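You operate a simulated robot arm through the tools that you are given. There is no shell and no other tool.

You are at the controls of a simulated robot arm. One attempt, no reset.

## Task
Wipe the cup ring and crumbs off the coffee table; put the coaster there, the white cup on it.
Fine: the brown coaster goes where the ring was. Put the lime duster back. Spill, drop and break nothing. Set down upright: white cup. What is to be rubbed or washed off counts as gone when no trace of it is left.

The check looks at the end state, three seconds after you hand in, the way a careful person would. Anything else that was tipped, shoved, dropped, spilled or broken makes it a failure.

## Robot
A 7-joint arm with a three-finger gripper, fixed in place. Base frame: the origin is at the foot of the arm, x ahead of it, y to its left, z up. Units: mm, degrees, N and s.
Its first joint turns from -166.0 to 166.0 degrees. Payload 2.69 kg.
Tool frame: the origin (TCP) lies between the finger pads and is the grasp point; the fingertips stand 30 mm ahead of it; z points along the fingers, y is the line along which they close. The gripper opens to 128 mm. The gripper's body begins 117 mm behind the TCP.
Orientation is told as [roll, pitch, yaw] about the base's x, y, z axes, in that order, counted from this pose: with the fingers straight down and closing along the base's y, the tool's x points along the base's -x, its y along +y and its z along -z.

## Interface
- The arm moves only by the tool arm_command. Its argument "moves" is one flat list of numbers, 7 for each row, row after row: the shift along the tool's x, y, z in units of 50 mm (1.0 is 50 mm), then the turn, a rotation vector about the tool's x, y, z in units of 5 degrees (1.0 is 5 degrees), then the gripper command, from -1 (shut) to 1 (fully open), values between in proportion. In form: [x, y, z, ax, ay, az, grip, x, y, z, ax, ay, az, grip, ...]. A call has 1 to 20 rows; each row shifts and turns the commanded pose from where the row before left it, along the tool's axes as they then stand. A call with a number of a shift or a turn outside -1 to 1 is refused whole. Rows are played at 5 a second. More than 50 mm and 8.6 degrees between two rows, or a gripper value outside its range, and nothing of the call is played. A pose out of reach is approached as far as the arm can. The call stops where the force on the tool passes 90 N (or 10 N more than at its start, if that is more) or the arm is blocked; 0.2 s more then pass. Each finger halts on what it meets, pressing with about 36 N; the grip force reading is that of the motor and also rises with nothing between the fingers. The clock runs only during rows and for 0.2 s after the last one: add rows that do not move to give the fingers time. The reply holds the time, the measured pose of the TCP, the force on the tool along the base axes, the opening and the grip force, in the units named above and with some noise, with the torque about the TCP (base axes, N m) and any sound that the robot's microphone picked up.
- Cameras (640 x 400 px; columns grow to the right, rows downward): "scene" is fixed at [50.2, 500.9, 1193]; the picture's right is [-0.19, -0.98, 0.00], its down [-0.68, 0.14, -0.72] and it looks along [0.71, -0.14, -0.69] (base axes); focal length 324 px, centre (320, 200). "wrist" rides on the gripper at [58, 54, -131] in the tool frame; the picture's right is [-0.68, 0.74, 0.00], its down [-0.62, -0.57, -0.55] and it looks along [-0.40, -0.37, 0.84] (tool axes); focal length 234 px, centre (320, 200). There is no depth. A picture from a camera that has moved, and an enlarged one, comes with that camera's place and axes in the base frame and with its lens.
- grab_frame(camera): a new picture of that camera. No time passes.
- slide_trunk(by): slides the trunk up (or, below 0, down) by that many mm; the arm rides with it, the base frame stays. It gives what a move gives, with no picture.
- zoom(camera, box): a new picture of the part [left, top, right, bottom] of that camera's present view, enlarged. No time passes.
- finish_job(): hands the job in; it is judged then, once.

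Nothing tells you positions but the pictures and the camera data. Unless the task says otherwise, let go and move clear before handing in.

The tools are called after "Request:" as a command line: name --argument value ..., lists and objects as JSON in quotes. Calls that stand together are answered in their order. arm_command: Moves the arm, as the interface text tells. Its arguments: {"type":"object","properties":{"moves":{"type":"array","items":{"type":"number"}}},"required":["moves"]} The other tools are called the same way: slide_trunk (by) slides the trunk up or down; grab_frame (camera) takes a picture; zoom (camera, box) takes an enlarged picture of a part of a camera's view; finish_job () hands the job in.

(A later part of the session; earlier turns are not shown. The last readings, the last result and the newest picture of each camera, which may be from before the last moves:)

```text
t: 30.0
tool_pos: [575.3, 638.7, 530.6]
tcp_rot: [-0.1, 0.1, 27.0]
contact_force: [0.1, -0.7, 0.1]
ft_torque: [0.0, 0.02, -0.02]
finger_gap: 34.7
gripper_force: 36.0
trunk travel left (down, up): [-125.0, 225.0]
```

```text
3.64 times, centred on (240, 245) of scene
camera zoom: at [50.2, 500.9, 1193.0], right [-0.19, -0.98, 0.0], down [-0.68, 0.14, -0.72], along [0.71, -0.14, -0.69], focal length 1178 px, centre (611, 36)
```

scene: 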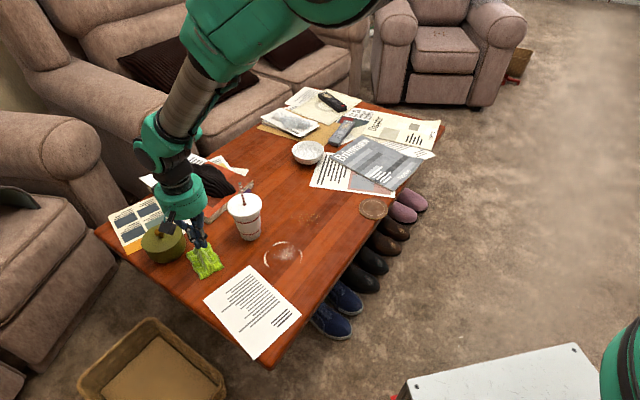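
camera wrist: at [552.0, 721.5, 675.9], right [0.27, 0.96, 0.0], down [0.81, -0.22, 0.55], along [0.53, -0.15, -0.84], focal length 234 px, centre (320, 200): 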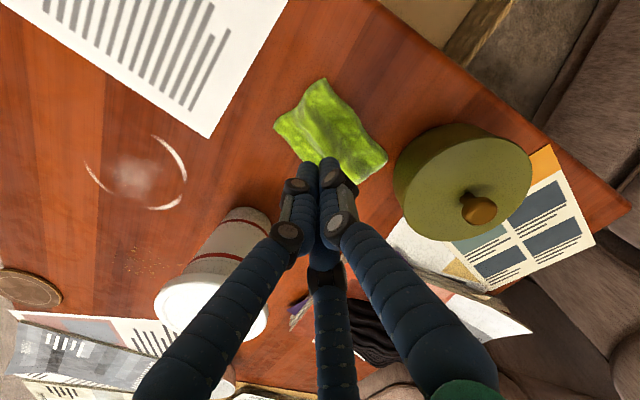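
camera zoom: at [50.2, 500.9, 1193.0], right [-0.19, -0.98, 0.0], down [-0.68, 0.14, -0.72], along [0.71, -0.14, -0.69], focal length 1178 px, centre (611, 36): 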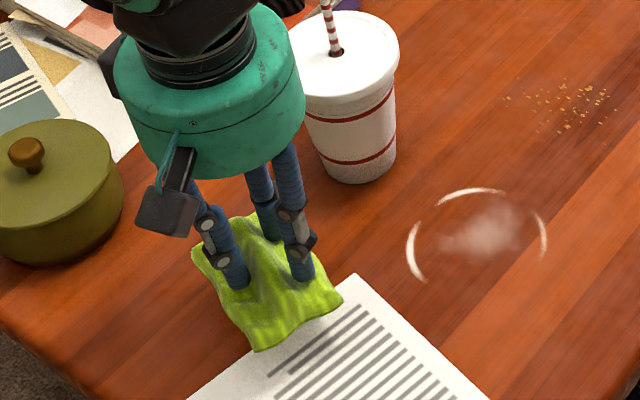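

The hold is stable and the way is clear. I continue around to above the ring.

Request:
arm_command --moves '[0.1, -0.2, 0, 0, 0, 0, -1, 0.209, -0.409, 0, 0, 0, 0, -1, 0.209, -0.409, 0, 0, 0, 0, -1, 0.209, -0.409, 0, 0, 0, 0, -1, -0.013, -0.401, 0, 0, 0, 0, -1, -0.013, -0.401, 0, 0, 0, 0, -1, -0.013, -0.401, 0, 0, 0, 0, -1, -0.013, -0.401, 0, 0, 0, 0, -1, 0, 0, 0, 0, 0, 0, -1, 0, 0, 0, 0, 0, 0, -1]'

Request:
zoom --camera "scene" --box '[200, 170, 360, 290]'

Request:
grab_frame --camera "wrist"

```text
t: 32.2
tool_pos: [613.6, 489.1, 527.7]
tcp_rot: [0.0, 0.0, 27.0]
contact_force: [0.0, 0.3, 0.2]
ft_torque: [0.03, 0.01, 0.03]
finger_gap: 34.6
gripper_force: 36.3
trunk travel left (down, up): [-125.0, 225.0]
```

```text
3.33 times, centred on (280, 230) of scene
camera zoom: at [50.2, 500.9, 1193.0], right [-0.19, -0.98, 0.0], down [-0.68, 0.14, -0.72], along [0.71, -0.14, -0.69], focal length 1079 px, centre (453, 100)
```

zoom: 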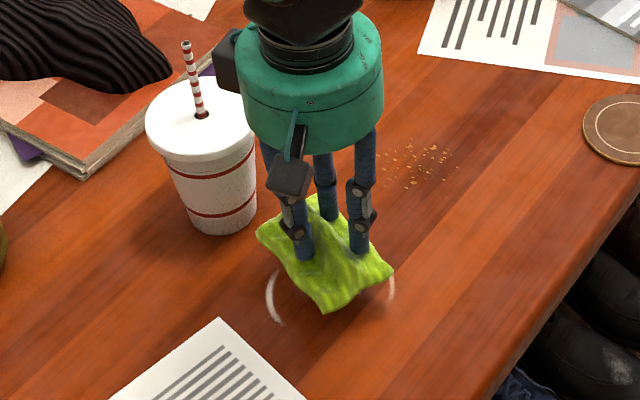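

```text
taken
camera wrist: at [537.6, 510.4, 659.7], right [0.27, 0.96, 0.0], down [0.81, -0.22, 0.55], along [0.53, -0.15, -0.84], focal length 234 px, centre (320, 200)
```

wrist: 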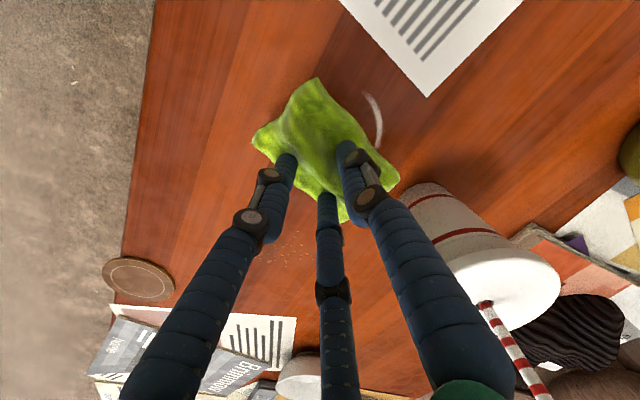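

The duster is above the ring and held firmly. I will lower it to the table and press lightly.

Request:
arm_command --moves '[0, 0, 0.2, 0, 0, 0, -1, 0, 0, 0.2, 0, 0, 0, -1, 0, 0, 0.2, 0, 0, 0, -1, 0, 0, 0.15, 0, 0, 0, -1, 0, 0, 0.06, 0, 0, 0, -1, 0, 0, 0, 0, 0, 0, -1]'

Request:
arm_command --moves '[0, 0, 0.05, 0, 0, 0, -1, 0, 0, 0, 0, 0, 0, -1]'

Request:
arm_command --moves '[0, 0, 0.05, 0, 0, 0, -1, 0, 0, 0, 0, 0, 0, -1]'

```text
t: 33.6
tool_pos: [613.6, 488.9, 486.3]
tcp_rot: [-0.1, -0.1, 26.9]
contact_force: [0.1, 0.5, -0.9]
ft_torque: [-0.01, 0.03, 0.03]
finger_gap: 34.6
gripper_force: 36.3
trunk travel left (down, up): [-125.0, 225.0]
```

```text
t: 34.2
tool_pos: [613.9, 489.0, 486.4]
tcp_rot: [0.0, -0.1, 27.0]
contact_force: [-0.8, -4.7, 9.6]
ft_torque: [0.19, 0.25, 0.08]
finger_gap: 34.2
gripper_force: 36.3
trunk travel left (down, up): [-125.0, 225.0]
```

```text
t: 34.8
tool_pos: [615.7, 489.2, 485.5]
tcp_rot: [0.2, -0.1, 27.0]
contact_force: [-7.1, -11.8, 40.8]
ft_torque: [-0.43, 0.63, 0.05]
finger_gap: 34.6
gripper_force: 36.0
trunk travel left (down, up): [-125.0, 225.0]
```

Contact is at TCP z≈486 and the force is higher than needed at 41 N. I will ease off slightly before wiping.

Request:
arm_command --moves '[0, 0, -0.04, 0, 0, 0, -1, 0, 0, 0, 0, 0, 0, -1]'

Request:
zoom --camera "scene" --box '[200, 170, 360, 290]'

Request:
zoom --camera "wrist" --box '[220, 60, 460, 240]'

```text
t: 35.4
tool_pos: [614.3, 490.8, 485.6]
tcp_rot: [0.1, -0.2, 27.0]
contact_force: [5.2, -4.4, 21.1]
ft_torque: [-0.04, -0.2, 0.01]
finger_gap: 34.4
gripper_force: 35.7
trunk travel left (down, up): [-125.0, 225.0]
```

```text
3.33 times, centred on (280, 230) of scene
camera zoom: at [50.2, 500.9, 1193.0], right [-0.19, -0.98, 0.0], down [-0.68, 0.14, -0.72], along [0.71, -0.14, -0.69], focal length 1079 px, centre (453, 100)
```

zoom: 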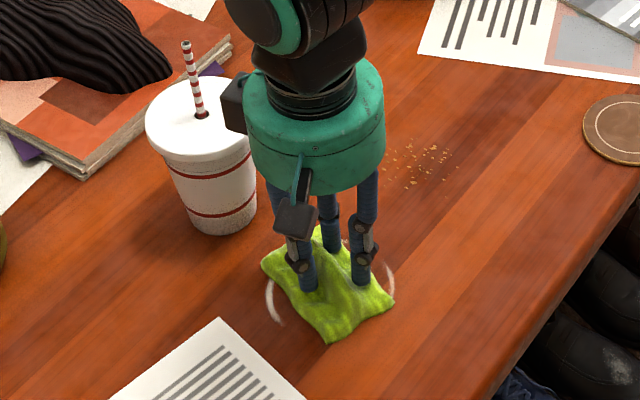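

```text
2.22 times, centred on (340, 150) of wrist
camera zoom: at [537.6, 510.9, 617.0], right [0.27, 0.96, 0.0], down [0.8, -0.23, 0.55], along [0.53, -0.15, -0.84], focal length 520 px, centre (276, 311)
```

zoom: 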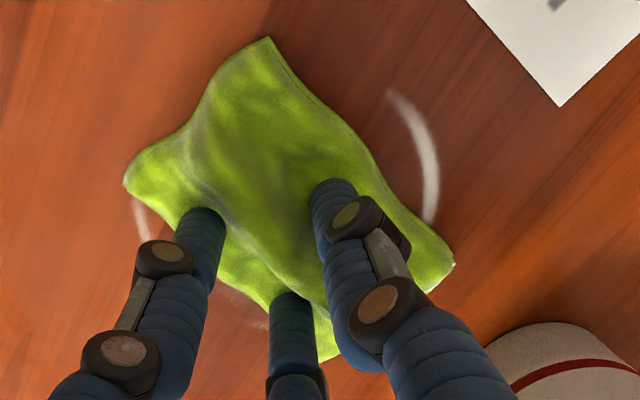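

The cloth is pressed at about 21 N. I will wipe first toward the +v arc (staying short of the paper), with small strokes along u, then back across to the other side.

Request:
arm_command --moves '[0, 0.18, 0, 0, 0, 0, -1, 0, 0.18, 0, 0, 0, 0, -1, 0, 0.18, 0, 0, 0, 0, -1, 0.15, 0, 0, 0, 0, 0, -1, 0.15, 0, 0, 0, 0, 0, -1, -0.15, 0, 0, 0, 0, 0, -1, -0.15, 0, 0, 0, 0, 0, -1, -0.15, 0, 0, 0, 0, 0, -1, -0.15, 0, 0, 0, 0, 0, -1, 0.15, 0, 0, 0, 0, 0, -1, 0.15, 0, 0, 0, 0, 0, -1, 0, 0, 0, 0, 0, 0, -1]'

Request:
zoom --camera "wrist" --box '[200, 60, 460, 240]'

Request:
zoom --camera "scene" --box '[200, 170, 360, 290]'

```text
t: 38.0
tool_pos: [601.9, 514.1, 486.1]
tcp_rot: [0.1, -0.1, 27.1]
contact_force: [4.8, 1.9, 12.1]
ft_torque: [0.23, -0.18, -0.03]
finger_gap: 34.6
gripper_force: 36.1
trunk travel left (down, up): [-125.0, 225.0]
```

```text
2.22 times, centred on (330, 150) of wrist
camera zoom: at [525.0, 534.7, 617.1], right [0.27, 0.96, 0.0], down [0.8, -0.23, 0.55], along [0.53, -0.15, -0.84], focal length 520 px, centre (298, 311)
```

zoom: 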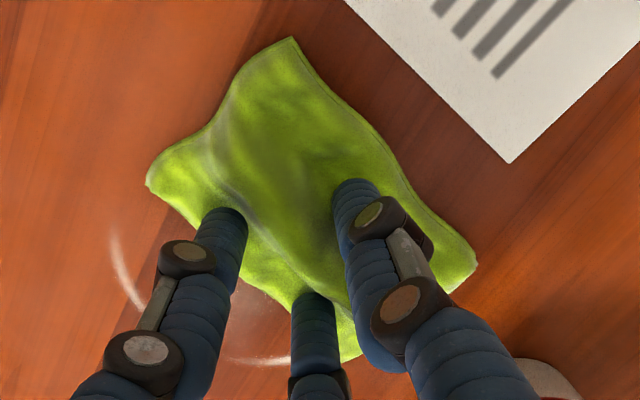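

```text
3.33 times, centred on (280, 230) of scene
camera zoom: at [50.2, 500.9, 1193.0], right [-0.19, -0.98, 0.0], down [-0.68, 0.14, -0.72], along [0.71, -0.14, -0.69], focal length 1079 px, centre (453, 100)
```

zoom: 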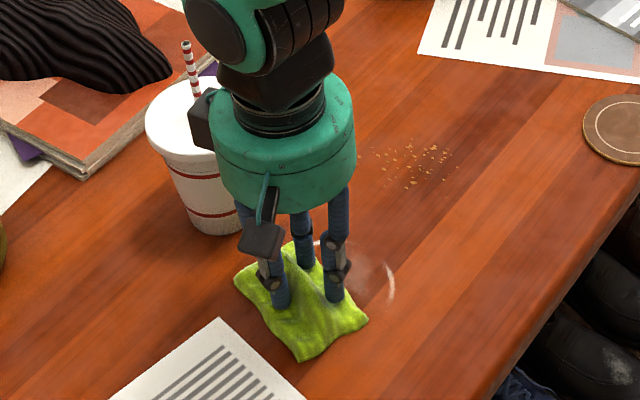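

The near arc is gone and the cloth stays short of the paper. Now I sweep back across the ring to the −v side with strokes along u.

Request:
arm_command --moves '[0, -0.2, 0, 0, 0, 0, -1, 0, -0.2, 0, 0, 0, 0, -1, 0, -0.2, 0, 0, 0, 0, -1, 0, -0.2, 0, 0, 0, 0, -1, 0, -0.2, 0, 0, 0, 0, -1, 0, -0.2, 0, 0, 0, 0, -1, 0, -0.1, 0, 0, 0, 0, -1, -0.2, 0, 0, 0, 0, 0, -1, -0.2, 0, 0, 0, 0, 0, -1, 0.2, 0, 0, 0, 0, 0, -1, 0.2, 0, 0, 0, 0, 0, -1, 0.2, 0, 0, 0, 0, 0, -1, 0.2, 0, 0, 0, 0, 0, -1, 0, 0, 0, 0, 0, 0, -1]'

Request:
zoom --camera "wrist" --box '[200, 60, 460, 240]'

Request:
zoom --camera "scene" --box '[200, 170, 360, 290]'

```text
t: 41.0
tool_pos: [613.6, 447.3, 485.8]
tcp_rot: [-0.1, -0.1, 27.0]
contact_force: [3.8, 1.7, 13.6]
ft_torque: [0.17, -0.15, -0.04]
finger_gap: 34.7
gripper_force: 35.8
trunk travel left (down, up): [-125.0, 225.0]
```

```text
2.22 times, centred on (330, 150) of wrist
camera zoom: at [537.2, 467.1, 617.1], right [0.27, 0.96, 0.0], down [0.81, -0.23, 0.55], along [0.53, -0.15, -0.84], focal length 520 px, centre (298, 311)
```

zoom: 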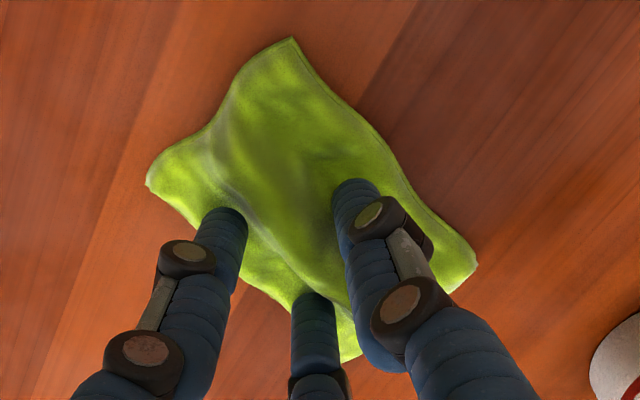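

```text
3.33 times, centred on (280, 230) of scene
camera zoom: at [50.2, 500.9, 1193.0], right [-0.19, -0.98, 0.0], down [-0.68, 0.14, -0.72], along [0.71, -0.14, -0.69], focal length 1079 px, centre (453, 100)
```

zoom: 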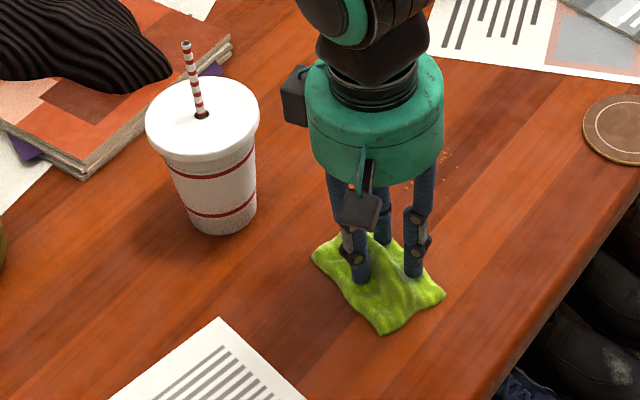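

The ring looks gone. I will lift, carry the cloth to the crumbs around (734,409), and lower it onto them.

Request:
arm_command --moves '[0, 0, -0.1, 0, 0, 0, -1, 0, 0, -0.2, 0, 0, 0, -1, 0, 0, -0.1, 0, 0, 0, -1, -0.1, -0.11, 0, 0, 0, 0, -1, -0.24, -0.26, 0, 0, 0, 0, -1, -0.24, -0.26, 0, 0, 0, 0, -1, -0.24, -0.26, 0, 0, 0, 0, -1, -0.24, -0.26, 0, 0, 0, 0, -1, -0.24, -0.26, 0, 0, 0, 0, -1, -0.24, -0.26, 0, 0, 0, 0, -1, -0.24, -0.26, 0, 0, 0, 0, -1, 0, 0, 0, 0, 0, 0, -1]'

Request:
zoom --camera "scene" --box '[200, 160, 360, 290]'

Request:
zoom --camera "wrist" --box '[160, 40, 500, 260]'

```text
t: 43.6
tool_pos: [735.5, 400.2, 505.0]
tcp_rot: [0.0, 0.0, 27.0]
contact_force: [0.6, -0.8, -0.5]
ft_torque: [0.0, 0.01, -0.01]
finger_gap: 34.5
gripper_force: 35.9
trunk travel left (down, up): [-125.0, 225.0]
```

```text
3.08 times, centred on (280, 225) of scene
camera zoom: at [50.2, 500.9, 1193.0], right [-0.19, -0.98, 0.0], down [-0.68, 0.14, -0.72], along [0.71, -0.14, -0.69], focal length 996 px, centre (443, 123)
```

zoom: 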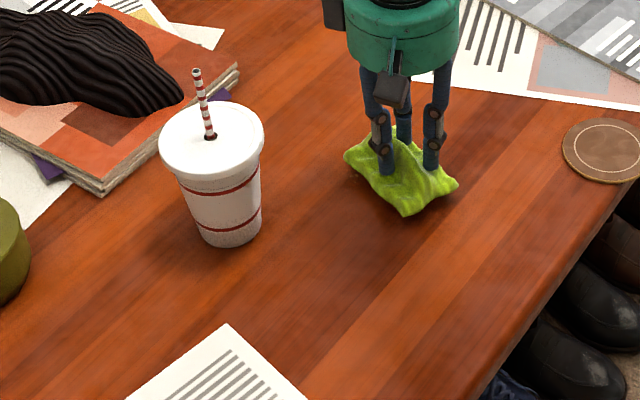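

```text
1.82 times, centred on (330, 150) of wrist
camera zoom: at [658.8, 421.3, 636.0], right [0.27, 0.96, 0.0], down [0.81, -0.22, 0.55], along [0.53, -0.15, -0.84], focal length 426 px, centre (302, 291)
```

zoom: 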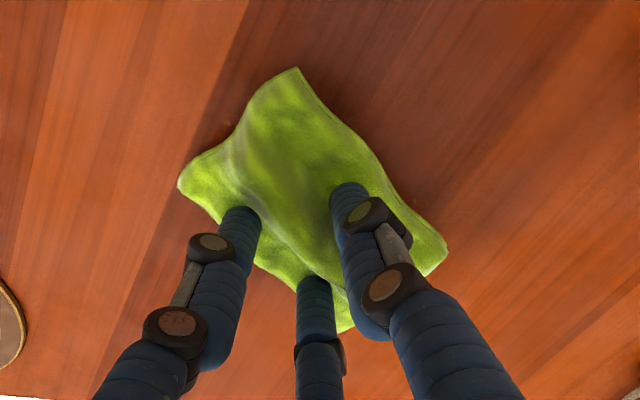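

The ring area looks clean. The cloth hovers over the crumbs, so I lower it, press and rub.

Request:
arm_command --moves '[0, 0, 0.15, 0, 0, 0, -1, 0, 0, 0.15, 0, 0, 0, -1, 0, 0, 0.08, 0, 0, 0, -1, 0, 0, 0.04, 0, 0, 0, -1, 0, 0, 0, 0, 0, 0, -1]'

```text
t: 44.8
tool_pos: [737.3, 402.0, 485.4]
tcp_rot: [0.0, -0.1, 27.1]
contact_force: [-10.7, -4.2, 30.5]
ft_torque: [-0.17, 0.65, 0.06]
finger_gap: 34.3
gripper_force: 35.8
trunk travel left (down, up): [-125.0, 225.0]
```

Request:
arm_command --moves '[0, 0.2, -0.01, 0, 0, 0, -1, 0, 0.2, 0, 0, 0, 0, -1, 0, 0.2, 0, 0, 0, 0, -1, 0, 0.2, 0, 0, 0, 0, -1, -0.2, 0, 0, 0, 0, 0, -1, -0.2, 0, 0, 0, 0, 0, -1, 0.2, 0, 0, 0, 0, 0, -1, 0.2, 0, 0, 0, 0, 0, -1, 0.2, 0, 0, 0, 0, 0, -1, 0.2, 0, 0, 0, 0, 0, -1, -0.2, 0, 0, 0, 0, 0, -1, -0.2, 0, 0, 0, 0, 0, -1, 0, -0.2, 0, 0, 0, 0, -1, 0, -0.2, 0, 0, 0, 0, -1, 0, -0.2, 0, 0, 0, 0, -1, 0, -0.2, 0, 0, 0, 0, -1, 0, 0, 0, 0, 0, 0, -1]'

Request:
arm_command --moves '[0, -0.2, 0, 0, 0, 0, -1, 0, -0.2, 0, 0, 0, 0, -1, 0, -0.2, 0, 0, 0, 0, -1, 0, -0.2, 0, 0, 0, 0, -1, -0.2, 0, 0, 0, 0, 0, -1, -0.2, 0, 0, 0, 0, 0, -1, 0.2, 0, 0, 0, 0, 0, -1, 0.2, 0, 0, 0, 0, 0, -1, 0.2, 0, 0, 0, 0, 0, -1, 0.2, 0, 0, 0, 0, 0, -1, 0, 0, 0, 0, 0, 0, -1]'

Request:
zoom --camera "scene" --box '[230, 160, 390, 280]'

Request:
zoom --camera "wrist" --box '[160, 40, 500, 260]'

```text
t: 48.4
tool_pos: [736.8, 402.1, 485.3]
tcp_rot: [0.1, -0.2, 27.0]
contact_force: [-2.8, 11.6, 31.3]
ft_torque: [0.54, 0.03, -0.01]
finger_gap: 34.3
gripper_force: 35.8
trunk travel left (down, up): [-125.0, 225.0]
```

```text
t: 50.8
tool_pos: [737.6, 356.7, 484.9]
tcp_rot: [0.0, -0.1, 27.1]
contact_force: [9.0, 7.2, 24.0]
ft_torque: [0.37, -0.41, -0.03]
finger_gap: 34.8
gripper_force: 35.9
trunk travel left (down, up): [-125.0, 225.0]
```

```text
3.33 times, centred on (310, 220) of scene
camera zoom: at [50.2, 500.9, 1193.0], right [-0.19, -0.98, 0.0], down [-0.68, 0.14, -0.72], along [0.71, -0.14, -0.69], focal length 1079 px, centre (353, 133)
```

zoom: 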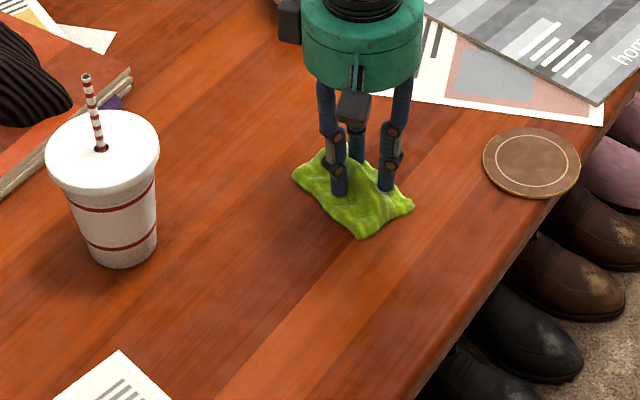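

```text
1.82 times, centred on (330, 150) of wrist
camera zoom: at [659.9, 377.3, 616.1], right [0.27, 0.96, 0.0], down [0.8, -0.23, 0.55], along [0.53, -0.15, -0.84], focal length 426 px, centre (302, 291)
```

zoom: 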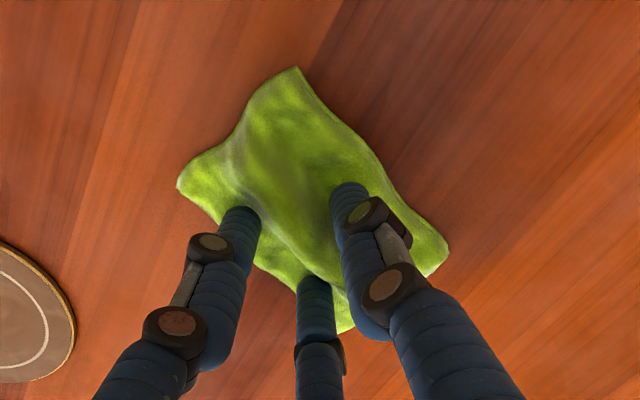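

The crumbs look gone too. I will lift and move back, then inspect both wiped areas.

Request:
arm_command --moves '[0, 0, -0.1, 0, 0, 0, -1, 0, 0, -0.2, 0, 0, 0, -1, 0, 0, -0.25, 0, 0, 0, -1, 0, 0, -0.25, 0, 0, 0, -1, 0.09, 0.18, 0, 0, 0, 0, -1, 0.18, 0.36, 0, 0, 0, 0, -1, 0.18, 0.36, 0, 0, 0, 0, -1, 0.18, 0.36, 0, 0, 0, 0, -1, 0.18, 0.36, 0, 0, 0, 0, -1, 0.18, 0.36, 0, 0, 0, 0, -1, 0.18, 0.36, 0, 0, 0, 0, -1, 0.18, 0.36, 0, 0, 0, 0, -1, 0, 0, 0, 0, 0, 0, -1]'

Request:
zoom --camera "scene" --box '[270, 180, 370, 250]'

Request:
grab_frame --camera "wrist"

```text
t: 53.6
tool_pos: [615.4, 447.2, 523.1]
tcp_rot: [0.0, 0.1, 27.0]
contact_force: [0.0, -0.4, -0.4]
ft_torque: [0.02, -0.01, 0.01]
finger_gap: 34.7
gripper_force: 36.2
trunk travel left (down, up): [-125.0, 225.0]
```

```text
5.71 times, centred on (320, 215) of scene
camera zoom: at [50.2, 500.9, 1193.0], right [-0.19, -0.98, 0.0], down [-0.68, 0.14, -0.72], along [0.71, -0.14, -0.69], focal length 1850 px, centre (320, 114)
```

zoom: 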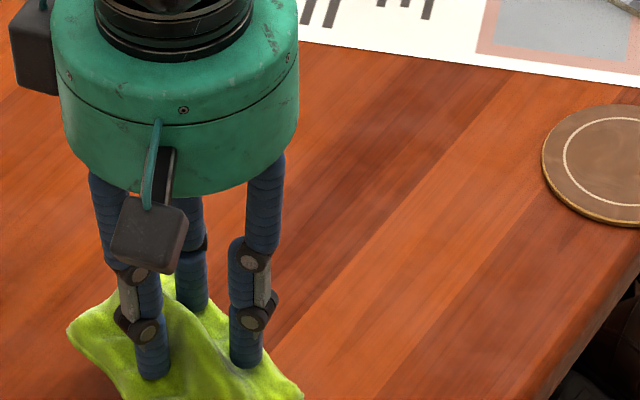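

```text
taken
camera wrist: at [539.2, 468.6, 655.5], right [0.27, 0.96, 0.0], down [0.81, -0.22, 0.55], along [0.53, -0.15, -0.84], focal length 234 px, centre (320, 200)
```

wrist: 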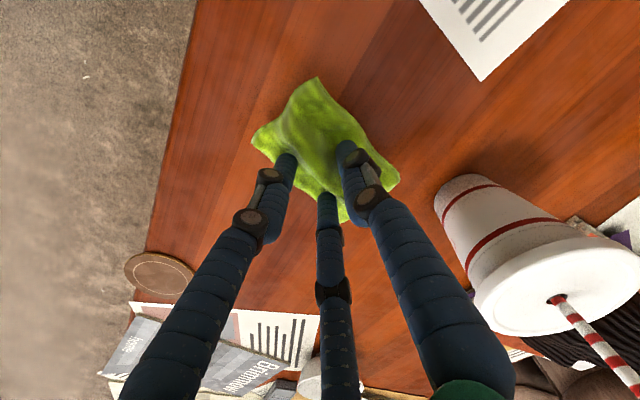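

Request:
arm_command --moves '[-0.02, 0.2, 0, 0, 0, 0, -1, -0.057, 0.435, 0, 0, 0, 0, -1, -0.057, 0.435, 0, 0, 0, 0, -1, -0.057, 0.435, 0, 0, 0, 0, -1, -0.057, 0.435, 0, 0, 0, 0, -1, -0.057, 0.435, 0, 0, 0, 0, -1, -0.182, 0.357, 0, 0, 0, 0, -1, -0.182, 0.357, 0, 0, 0, 0, -1, -0.182, 0.357, 0, 0, 0, 0, -1, -0.182, 0.357, 0, 0, 0, 0, -1, 0, 0, 0, 0, 0, 0, -1]'

Request:
zoom --camera "scene" --box '[250, 180, 370, 260]'

Request:
zoom --camera "scene" --box '[240, 220, 340, 290]'

Request:
grab_frame --camera "wrist"

```text
t: 56.0
tool_pos: [575.6, 639.4, 523.1]
tcp_rot: [0.0, 0.0, 27.1]
contact_force: [0.7, 0.0, -0.1]
ft_torque: [0.01, -0.01, 0.0]
finger_gap: 35.0
gripper_force: 35.9
trunk travel left (down, up): [-125.0, 225.0]
```

```text
5.00 times, centred on (310, 220) of scene
camera zoom: at [50.2, 500.9, 1193.0], right [-0.19, -0.98, 0.0], down [-0.68, 0.14, -0.72], along [0.71, -0.14, -0.69], focal length 1619 px, centre (370, 100)
```

zoom: 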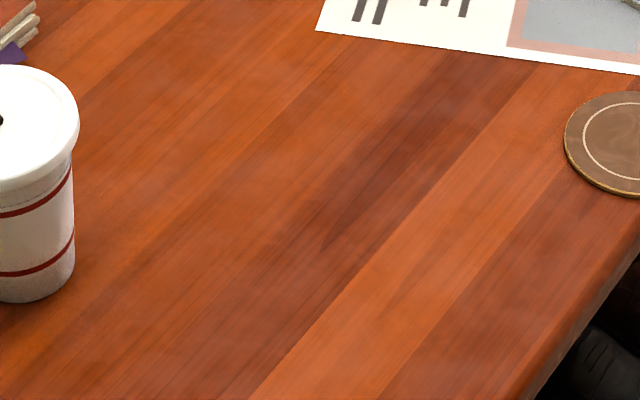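

```text
5.71 times, centred on (290, 255) of scene
camera zoom: at [50.2, 500.9, 1193.0], right [-0.19, -0.98, 0.0], down [-0.68, 0.14, -0.72], along [0.71, -0.14, -0.69], focal length 1850 px, centre (491, -114)
```

zoom: 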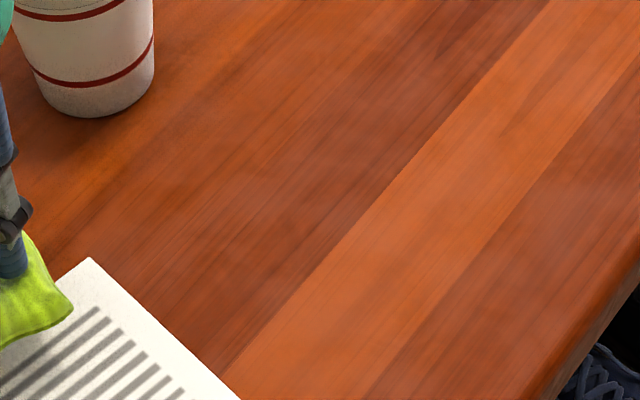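

```text
taken
camera wrist: at [498.2, 660.4, 655.0], right [0.27, 0.96, 0.0], down [0.81, -0.22, 0.55], along [0.53, -0.15, -0.84], focal length 234 px, centre (320, 200)
```

wrist: 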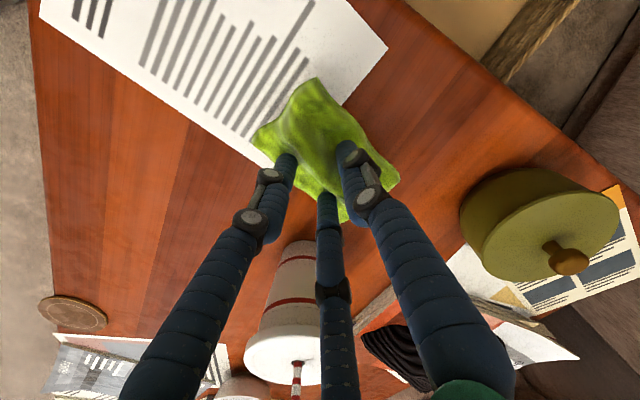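

Both areas look clean. I will zoom tighter on them to make sure no faint trace is left before putting the duster back.

Request:
zoom --camera "scene" --box '[256, 232, 312, 274]'

Request:
zoom --camera "scene" --box '[286, 200, 336, 236]'

Request:
zoom --camera "wrist" --box '[40, 80, 300, 300]'

```text
9.52 times, centred on (284, 253) of scene
camera zoom: at [50.2, 500.9, 1193.0], right [-0.19, -0.98, 0.0], down [-0.68, 0.14, -0.72], along [0.71, -0.14, -0.69], focal length 3084 px, centre (663, -305)
```

zoom: 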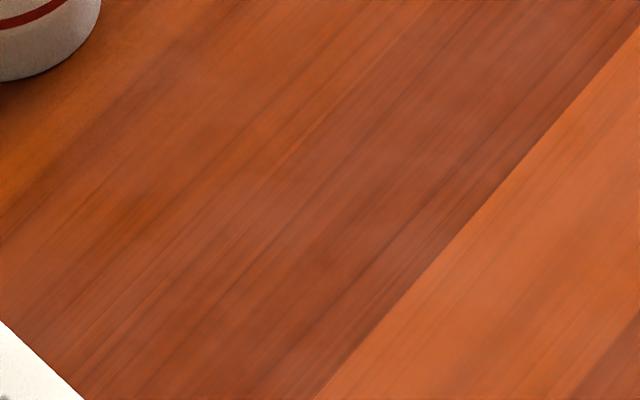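

```text
11.11 times, centred on (311, 218) of scene
camera zoom: at [50.2, 500.9, 1193.0], right [-0.19, -0.98, 0.0], down [-0.68, 0.14, -0.72], along [0.71, -0.14, -0.69], focal length 3598 px, centre (420, 0)
```

zoom: 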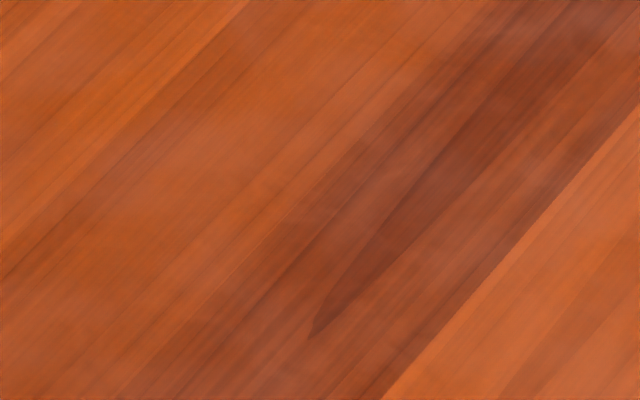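

```text
1.82 times, centred on (170, 190) of wrist
camera zoom: at [498.2, 660.4, 655.0], right [0.27, 0.96, 0.0], down [0.81, -0.22, 0.55], along [0.53, -0.15, -0.84], focal length 426 px, centre (593, 218)
```

zoom: 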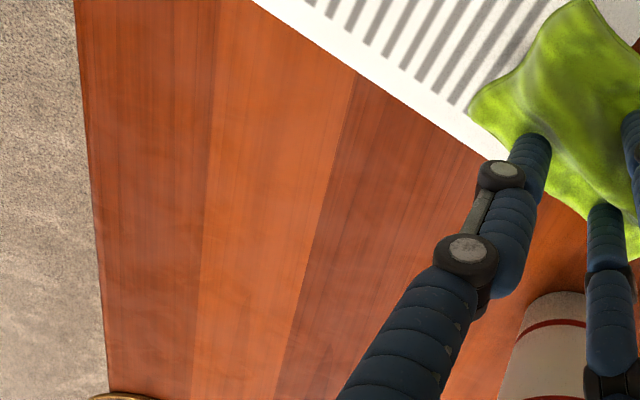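

Both wiped areas are clean. Now I carry the duster back over its original place (TCP about (638,691)) and lower it.

Request:
arm_command --moves '[-0.184, 0.042, 0, 0, 0, 0, -1, -0.35, 0.079, 0, 0, 0, 0, -1, -0.35, 0.079, 0, 0, 0, 0, -1, -0.35, 0.079, 0, 0, 0, 0, -1, -0.35, 0.079, 0, 0, 0, 0, -1, 0, 0, 0, 0, 0, 0, -1, 0, 0, 0.2, 0, 0, 0, -1, 0, 0, 0.2, 0, 0, 0, -1, 0, 0, 0.2, 0, 0, 0, -1, 0, 0, 0, 0, 0, 0, -1]'

Request:
zoom --camera "scene" --box '[180, 230, 240, 290]'

Request:
zoom --camera "wrist" --box '[220, 80, 420, 230]'

```text
t: 58.2
tool_pos: [637.1, 691.6, 496.3]
tcp_rot: [0.0, -0.1, 27.0]
contact_force: [0.3, -0.4, -0.4]
ft_torque: [-0.01, -0.01, 0.01]
finger_gap: 34.6
gripper_force: 35.9
trunk travel left (down, up): [-125.0, 225.0]
```

```text
6.67 times, centred on (210, 260) of scene
camera zoom: at [50.2, 500.9, 1193.0], right [-0.19, -0.98, 0.0], down [-0.68, 0.14, -0.72], along [0.71, -0.14, -0.69], focal length 2159 px, centre (1053, -200)
```

zoom: 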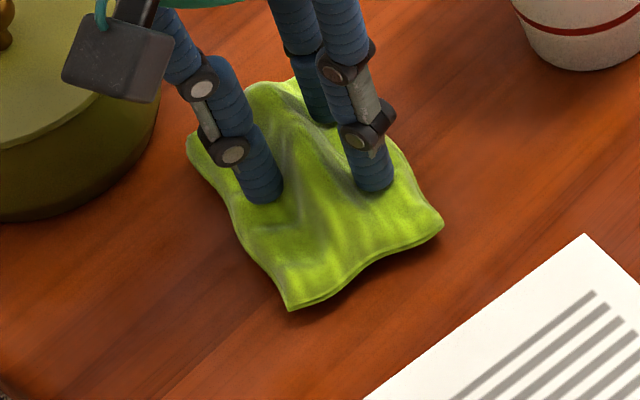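

```text
2.67 times, centred on (320, 155) of wrist
camera zoom: at [560.7, 711.9, 627.1], right [0.27, 0.96, 0.0], down [0.81, -0.22, 0.55], along [0.53, -0.15, -0.84], focal length 624 px, centre (320, 320)
```

zoom: 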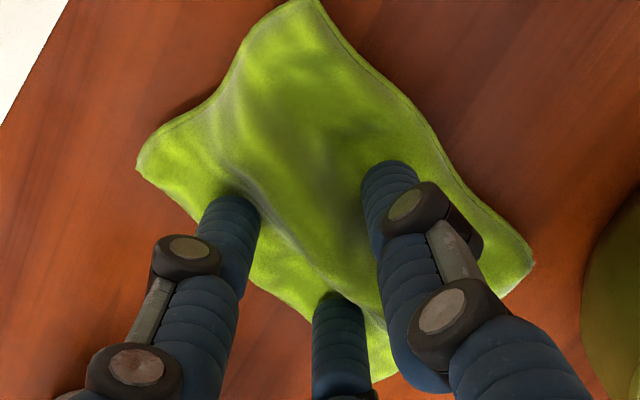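

The duster lines up with its original outline to within about 3 mm. I make the small correction and lower it to the table.

Request:
arm_command --moves '[-0.02, -0.07, 0, 0, 0, 0, -1, 0, 0, 0.1, 0, 0, 0, -1, 0, 0, 0.06, 0, 0, 0, -1, 0, 0, 0.03, 0, 0, 0, -1, 0, 0, 0, 0, 0, 0, -1]'

```text
t: 59.4
tool_pos: [640.4, 688.7, 486.5]
tcp_rot: [0.0, -0.2, 27.1]
contact_force: [0.9, -3.1, 9.0]
ft_torque: [0.15, 0.16, 0.06]
finger_gap: 34.5
gripper_force: 35.9
trunk travel left (down, up): [-125.0, 225.0]
```

Request:
arm_command --moves '[0, 0, 0, 0, 0, 0, -0.2, 0, 0, 0, 0, 0, 0, 0.25, 0, 0, 0, 0, 0, 0, 0.25, 0, 0, -0.2, 0, 0, 0, 0.25, 0, 0, -0.4, 0, 0, 0, 0.25, 0, 0, -0.8, 0, 0, 0, 0.25, 0, 0, -1, 0, 0, 0, 0.25, 0, 0, -1, 0, 0, 0, 0.25, 0, 0, -1, 0, 0, 0, -0.5, 0, 0, 0, 0, 0, 0, -1, 0, 0, 0, 0, 0, 0, -1]'

Request:
zoom --camera "scene" --box '[180, 230, 240, 290]'

Request:
grab_frame --camera "wrist"

```text
t: 61.8
tool_pos: [638.7, 687.2, 704.8]
tcp_rot: [0.0, 0.0, 27.1]
contact_force: [0.0, 0.3, -0.3]
ft_torque: [-0.02, 0.04, 0.02]
finger_gap: 2.1
gripper_force: 31.6
trunk travel left (down, up): [-125.0, 225.0]
```

```text
6.67 times, centred on (210, 260) of scene
camera zoom: at [50.2, 500.9, 1193.0], right [-0.19, -0.98, 0.0], down [-0.68, 0.14, -0.72], along [0.71, -0.14, -0.69], focal length 2159 px, centre (1053, -200)
```

zoom: 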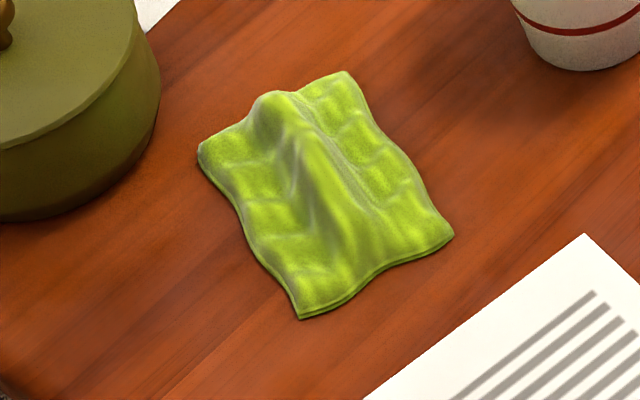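

```text
taken
camera wrist: at [561.0, 709.1, 837.0], right [0.27, 0.96, 0.0], down [0.81, -0.22, 0.55], along [0.53, -0.15, -0.84], focal length 234 px, centre (320, 200)
```

wrist: 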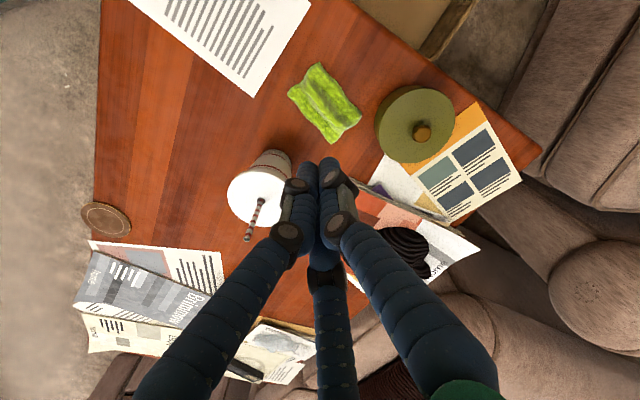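

The duster is back within a few millimetres of where it lay. Next is the coaster, which I estimate at (730,191) with radius about 47 mm and slightly overhanging the table edge. I will move high over the cup to above the coaster and yaw so that no finger faces the newspaper.

Request:
arm_command --moves '[0.24, -0.805, 0, 0, 0, 0, -1, 0.24, -0.805, 0, 0, 0, 0, -1, 0.24, -0.805, 0, 0, 0, 0, -1, 0.24, -0.805, 0, 0, 0, 0, -1, 0.24, -0.805, 0, 0, 0, 0, -1, 0.24, -0.805, 0, 0, 0, 0, -1, 0.24, -0.805, 0, 0, 0, 0, -1, 0.24, -0.805, 0, 0, 0, 0, -1, 0.24, -0.805, 0, 0, 0, 0, -1, 0.24, -0.805, 0, 0, 0, 0, -1, 0.24, -0.805, 0, 0, 0, 0, -1, 0.24, -0.805, 0, 0, 0, 0, -1, 0, 0, 0, 0, 0, 0, -1]'

Request:
arm_command --moves '[0, 0, 0, 0, 0, -0.8, -1, 0, 0, 0, 0, 0, -0.8, -1, 0, 0, 0, 0, 0, -0.8, -1, 0, 0, 0, 0, 0, -0.8, -1, 0, 0, 0, 0, 0, -0.8, -1, 0, 0, 0, 0, 0, -0.8, -1, 0, 0, 0, 0, 0, -0.8, -1, 0, 0, 0, 0, 0, -0.8, -1, 0, 0, 0, 0, 0, -0.8, -1, 0, 0, 0, 0, 0, -0.8, -1, 0, 0, 0, 0, 0, -0.8, -1, 0, 0, 0, 0, 0, -0.8, -1, 0, 0, 0, 0, 0, 0, -1]'

Request:
grab_frame --camera "wrist"

Request:
grab_frame --camera "scene"

```text
t: 64.6
tool_pos: [732.5, 192.6, 704.9]
tcp_rot: [0.1, 0.1, 27.0]
contact_force: [-0.3, 0.7, 0.2]
ft_torque: [0.03, 0.01, -0.02]
finger_gap: 2.0
gripper_force: 31.9
trunk travel left (down, up): [-125.0, 225.0]
```

```text
t: 67.4
tool_pos: [731.0, 193.5, 704.6]
tcp_rot: [0.0, 0.0, 75.1]
contact_force: [0.6, 0.8, -0.8]
ft_torque: [0.03, -0.03, -0.02]
finger_gap: 2.0
gripper_force: 31.4
trunk travel left (down, up): [-125.0, 225.0]
```

```text
taken
camera wrist: at [663.8, 149.6, 835.9], right [-0.54, 0.84, 0.0], down [0.71, 0.45, 0.55], along [0.46, 0.3, -0.84], focal length 234 px, centre (320, 200)
```

wrist: 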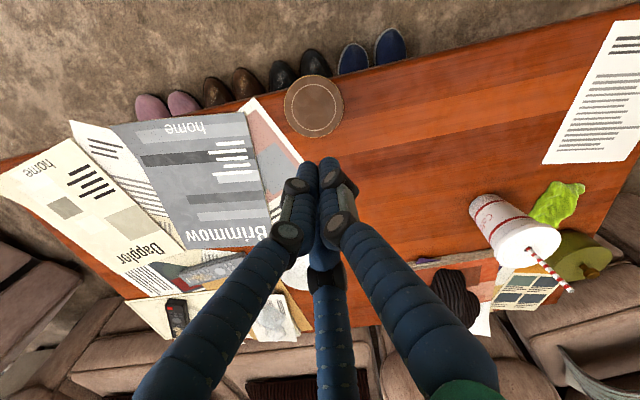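

```text
taken
```

scene: 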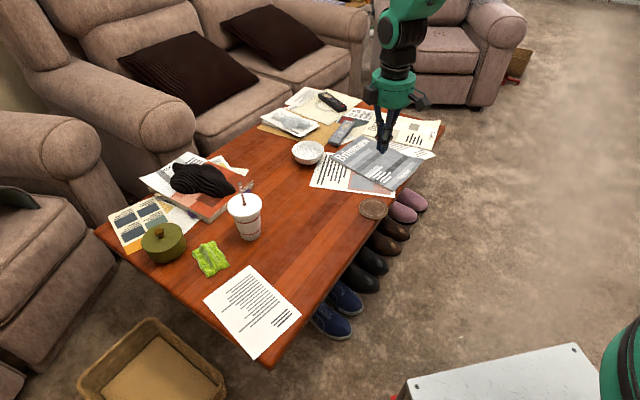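

Request:
zoom --camera "wrist" --box '[254, 60, 374, 160]'

```text
4.00 times, centred on (314, 110) of wrist
camera zoom: at [663.8, 149.6, 835.9], right [-0.54, 0.84, 0.0], down [0.71, 0.45, 0.55], along [0.46, 0.3, -0.84], focal length 937 px, centre (344, 560)
```

zoom: 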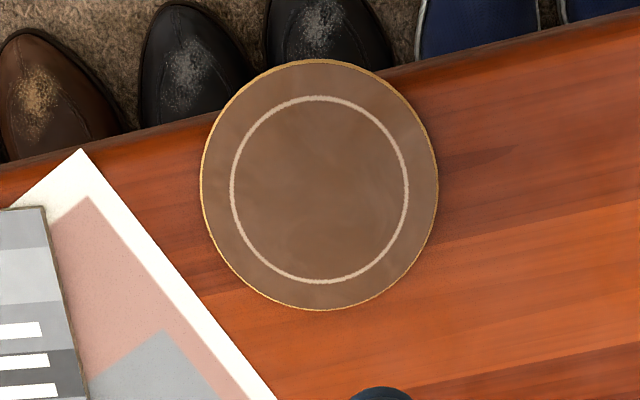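

The coaster shows clearly here at about (732,185), with the newspaper well clear of my finger directions. I will descend partway to refine the estimate.

Request:
arm_command --moves '[0, 0, 0.8, 0, 0, 0, -1, 0, 0, 0.8, 0, 0, 0, -1, 0, 0, 0.8, 0, 0, 0, -1, 0, 0, 0.4, 0, 0, 0, -1, 0, 0, 0, 0, 0, 0, -1]'

Request:
zoom --camera "wrist" --box '[220, 60, 420, 200]'

Request:
zoom --camera "scene" --box '[330, 140, 430, 230]'

```text
t: 68.6
tool_pos: [731.0, 192.9, 564.9]
tcp_rot: [0.0, -0.1, 75.0]
contact_force: [-0.6, 0.7, -0.4]
ft_torque: [-0.01, 0.04, 0.02]
finger_gap: 1.9
gripper_force: 31.5
trunk travel left (down, up): [-125.0, 225.0]
```

```text
2.86 times, centred on (320, 130) of wrist
camera zoom: at [663.7, 150.8, 696.1], right [-0.54, 0.84, 0.0], down [0.71, 0.45, 0.55], along [0.46, 0.29, -0.84], focal length 669 px, centre (320, 400)
```

zoom: 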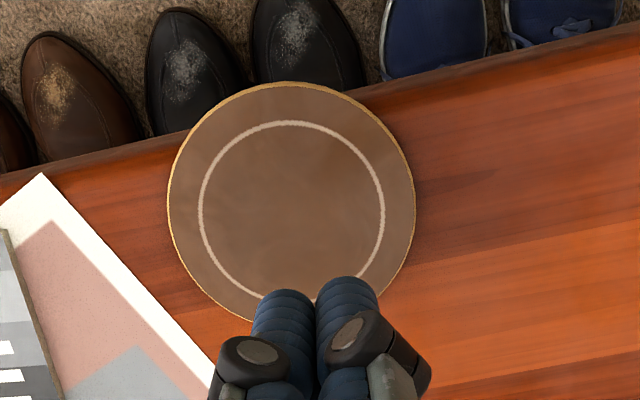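

```text
4.44 times, centred on (380, 185) of scene
camera zoom: at [50.2, 500.9, 1193.0], right [-0.19, -0.98, 0.0], down [-0.68, 0.14, -0.72], along [0.71, -0.14, -0.69], focal length 1439 px, centre (53, 267)
```

zoom: 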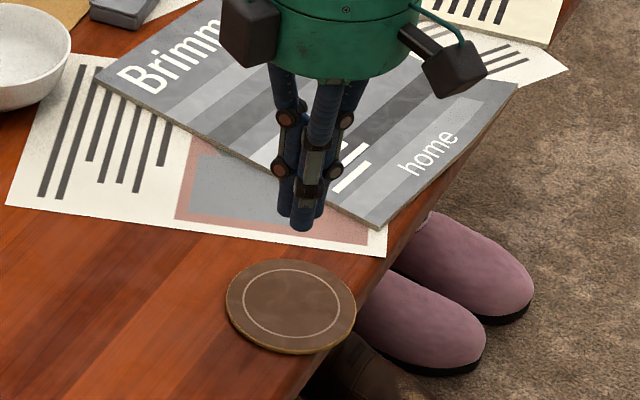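

Estimates from the two cameras differ by a few millimetres, giving about (734,188). I will shift there and go lower with closed fingers, so I can judge the tips against the coaster with little parallax.

Request:
arm_command --moves '[0.08, -0.084, 0, 0, 0, 0, -1, 0, 0, 0.5, 0, 0, 0, -1, 0, 0, 0.5, 0, 0, 0, -1, 0, 0, 0.3, 0, 0, 0, -1, 0, 0, 0, 0, 0, 0, -1]'

Request:
zoom --camera "wrist" --box '[210, 80, 430, 240]'

Request:
zoom --camera "scene" --box '[345, 175, 405, 225]'

```text
t: 69.8
tool_pos: [734.2, 189.9, 500.4]
tcp_rot: [-0.1, 0.0, 75.0]
contact_force: [-0.4, 1.1, -1.2]
ft_torque: [0.01, 0.03, -0.01]
finger_gap: 2.1
gripper_force: 31.3
trunk travel left (down, up): [-125.0, 225.0]
```

```text
2.50 times, centred on (320, 160) of wrist
camera zoom: at [665.9, 145.1, 630.9], right [-0.54, 0.84, 0.0], down [0.71, 0.45, 0.55], along [0.46, 0.29, -0.84], focal length 585 px, centre (320, 300)
```

zoom: 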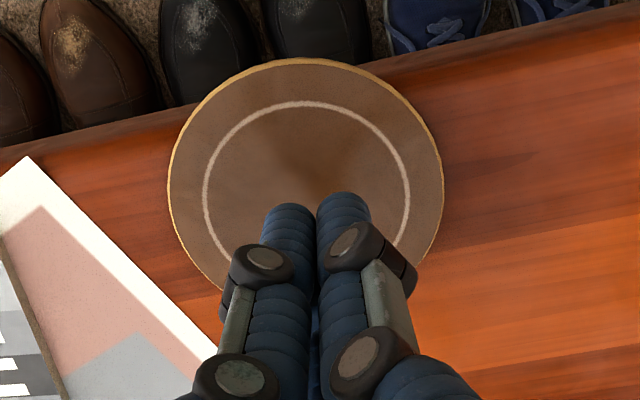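

```text
8.00 times, centred on (375, 200) of scene
camera zoom: at [50.2, 500.9, 1193.0], right [-0.19, -0.98, 0.0], down [-0.68, 0.14, -0.72], along [0.71, -0.14, -0.69], focal length 2591 px, centre (-120, 200)
```

zoom: 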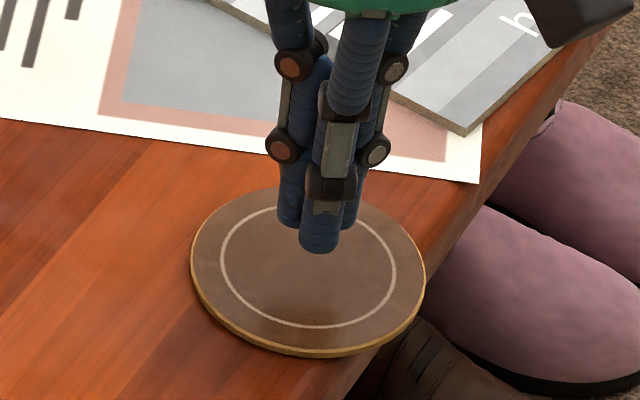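

The closed fingertips sit over the coaster's centre to within about 4 mm, and both cameras bracket it. I will open to about 106 mm and go down in small steps until the tips touch the table.

Request:
arm_command --moves '[0, 0, 0, 0, 0, 0, 0.66, 0, 0, 0, 0, 0, 0, 0.66, 0, 0, 0.2, 0, 0, 0, 0.66, 0, 0, 0.1, 0, 0, 0, 0.66, 0, 0, 0, 0, 0, 0, 0.66]'

Request:
zoom --camera "wrist" --box '[170, 60, 470, 260]'

Request:
zoom --camera "scene" --box '[345, 165, 415, 225]'

```text
t: 71.0
tool_pos: [732.5, 187.6, 484.9]
tcp_rot: [0.0, 0.0, 75.1]
contact_force: [0.2, -1.1, -0.6]
ft_torque: [-0.02, 0.01, 0.01]
finger_gap: 106.1
gripper_force: 0.1
trunk travel left (down, up): [-125.0, 225.0]
```

```text
2.00 times, centred on (320, 160) of wrist
camera zoom: at [666.3, 145.3, 616.2], right [-0.54, 0.84, 0.0], down [0.71, 0.45, 0.55], along [0.46, 0.29, -0.84], focal length 468 px, centre (320, 280)
```

zoom: 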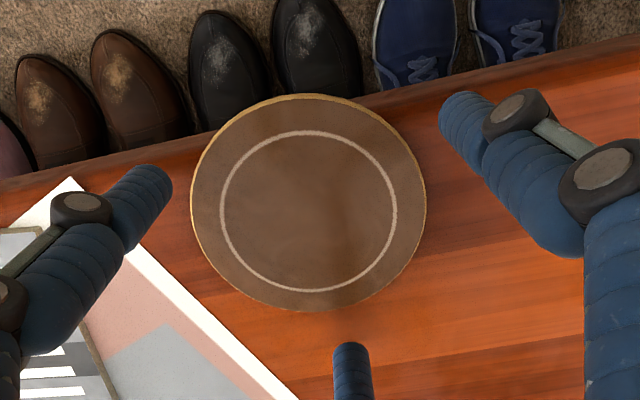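

```text
6.67 times, centred on (380, 195) of scene
camera zoom: at [50.2, 500.9, 1193.0], right [-0.19, -0.98, 0.0], down [-0.68, 0.14, -0.72], along [0.71, -0.14, -0.69], focal length 2159 px, centre (-80, 233)
```

zoom: 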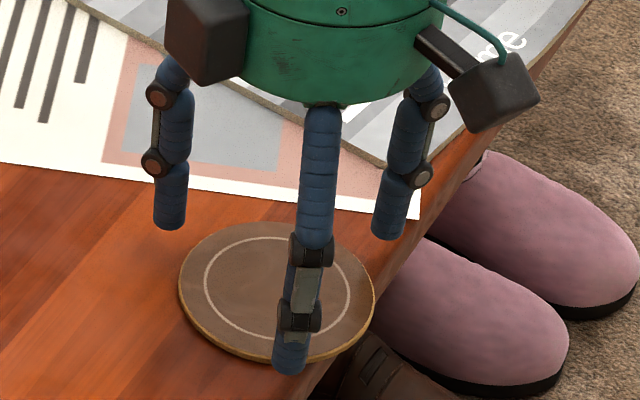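

The three tips surround the coaster with clearance all round. I will step down until I feel the table.

Request:
arm_command --moves '[0, 0, 0.06, 0, 0, 0, 0.66, 0, 0, 0, 0, 0, 0, 0.66]'

Request:
arm_command --moves '[0, 0, 0.04, 0, 0, 0, 0.66, 0, 0, 0, 0, 0, 0, 0.66]'

Request:
arm_command --moves '[0, 0, 0.04, 0, 0, 0, 0.66, 0, 0, 0, 0, 0, 0, 0.66]'

Request:
arm_command --moves '[0, 0, 0.04, 0, 0, 0, 0.66, 0, 0, 0, 0, 0, 0, 0.66]'

```text
t: 71.6
tool_pos: [733.5, 188.4, 480.9]
tcp_rot: [0.0, -0.1, 75.0]
contact_force: [0.2, 0.3, 0.2]
ft_torque: [-0.02, 0.0, 0.03]
finger_gap: 106.1
gripper_force: 0.0
trunk travel left (down, up): [-125.0, 225.0]
```

```text
t: 72.2
tool_pos: [732.6, 188.3, 480.6]
tcp_rot: [0.0, 0.1, 75.0]
contact_force: [0.5, -0.7, 0.1]
ft_torque: [-0.02, 0.0, -0.01]
finger_gap: 106.4
gripper_force: 0.0
trunk travel left (down, up): [-125.0, 225.0]
```

```text
t: 72.8
tool_pos: [734.5, 189.2, 478.7]
tcp_rot: [0.1, 0.0, 74.9]
contact_force: [-0.3, -0.1, 0.1]
ft_torque: [0.03, -0.02, 0.03]
finger_gap: 106.5
gripper_force: 0.0
trunk travel left (down, up): [-125.0, 225.0]
```

```text
t: 73.4
tool_pos: [733.9, 187.8, 475.7]
tcp_rot: [0.0, 0.0, 75.0]
contact_force: [0.0, -0.6, -0.5]
ft_torque: [-0.02, 0.0, 0.0]
finger_gap: 106.1
gripper_force: 0.0
trunk travel left (down, up): [-125.0, 225.0]
```

Request:
arm_command --moves '[0, 0, 0.04, 0, 0, 0, 0.66, 0, 0, 0, 0, 0, 0, 0.66]'

Request:
arm_command --moves '[0, 0, 0.04, 0, 0, 0, 0.66, 0, 0, 0, 0, 0, 0, 0.66]'

Request:
zoom --camera "wrist" --box '[170, 60, 470, 260]'

Request:
zoom --camera "scene" --box '[345, 165, 415, 225]'

```text
t: 74.0
tool_pos: [733.3, 188.2, 473.2]
tcp_rot: [0.0, -0.1, 75.0]
contact_force: [0.6, 0.6, 0.1]
ft_torque: [-0.02, -0.02, -0.01]
finger_gap: 106.2
gripper_force: 0.0
trunk travel left (down, up): [-125.0, 225.0]
```

```text
t: 74.6
tool_pos: [733.9, 189.8, 471.8]
tcp_rot: [0.0, 0.0, 75.0]
contact_force: [0.1, 0.5, -0.2]
ft_torque: [0.0, 0.03, -0.01]
finger_gap: 106.1
gripper_force: 0.0
trunk travel left (down, up): [-125.0, 225.0]
```

```text
2.00 times, centred on (320, 160) of wrist
camera zoom: at [666.2, 145.3, 602.7], right [-0.54, 0.84, 0.0], down [0.71, 0.45, 0.55], along [0.46, 0.29, -0.84], focal length 468 px, centre (320, 280)
```

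zoom: 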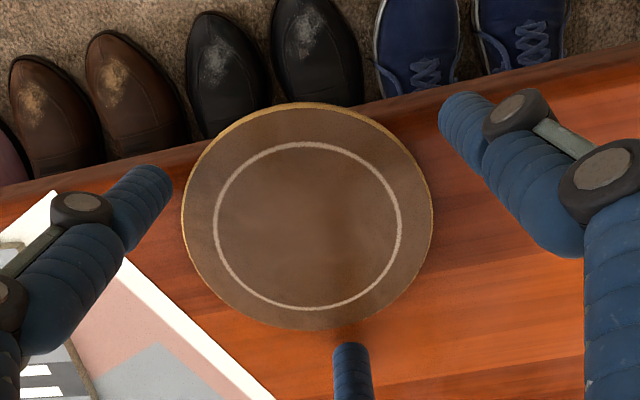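

```text
6.67 times, centred on (380, 195) of scene
camera zoom: at [50.2, 500.9, 1193.0], right [-0.19, -0.98, 0.0], down [-0.68, 0.14, -0.72], along [0.71, -0.14, -0.69], focal length 2159 px, centre (-80, 233)
```

zoom: 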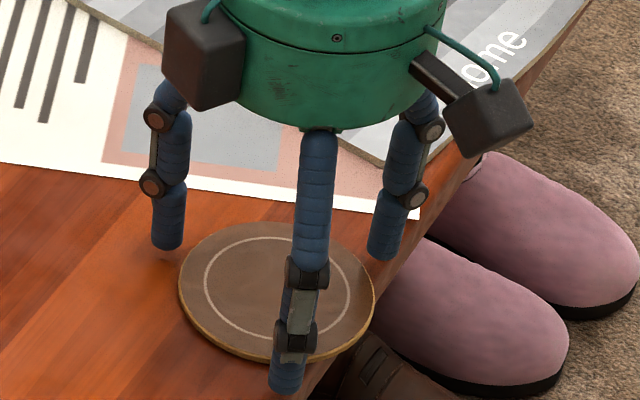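

Request:
arm_command --moves '[0, 0, 0.03, 0, 0, 0, 0.66, 0, 0, 0, 0, 0, 0, 0.66]'

Request:
arm_command --moves '[0, 0, 0.03, 0, 0, 0, 0.66, 0, 0, 0, 0, 0, 0, 0.66]'

Request:
arm_command --moves '[0, 0, 0.03, 0, 0, 0, 0.66, 0, 0, 0, 0, 0, 0, 0.66]'

```text
t: 75.2
tool_pos: [734.0, 187.5, 470.4]
tcp_rot: [0.0, 0.0, 75.0]
contact_force: [-0.6, 0.2, 0.7]
ft_torque: [-0.01, -0.01, -0.02]
finger_gap: 106.1
gripper_force: 0.0
trunk travel left (down, up): [-125.0, 225.0]
```

```text
t: 75.8
tool_pos: [733.7, 186.9, 468.4]
tcp_rot: [0.0, 0.0, 75.2]
contact_force: [-0.5, 0.3, 0.9]
ft_torque: [0.02, -0.03, 0.03]
finger_gap: 106.3
gripper_force: 0.0
trunk travel left (down, up): [-125.0, 225.0]
```

```text
t: 76.4
tool_pos: [733.3, 187.1, 466.7]
tcp_rot: [0.1, 0.0, 75.0]
contact_force: [0.4, -0.6, -0.2]
ft_torque: [-0.04, 0.04, -0.01]
finger_gap: 106.2
gripper_force: 0.0
trunk travel left (down, up): [-125.0, 225.0]
```

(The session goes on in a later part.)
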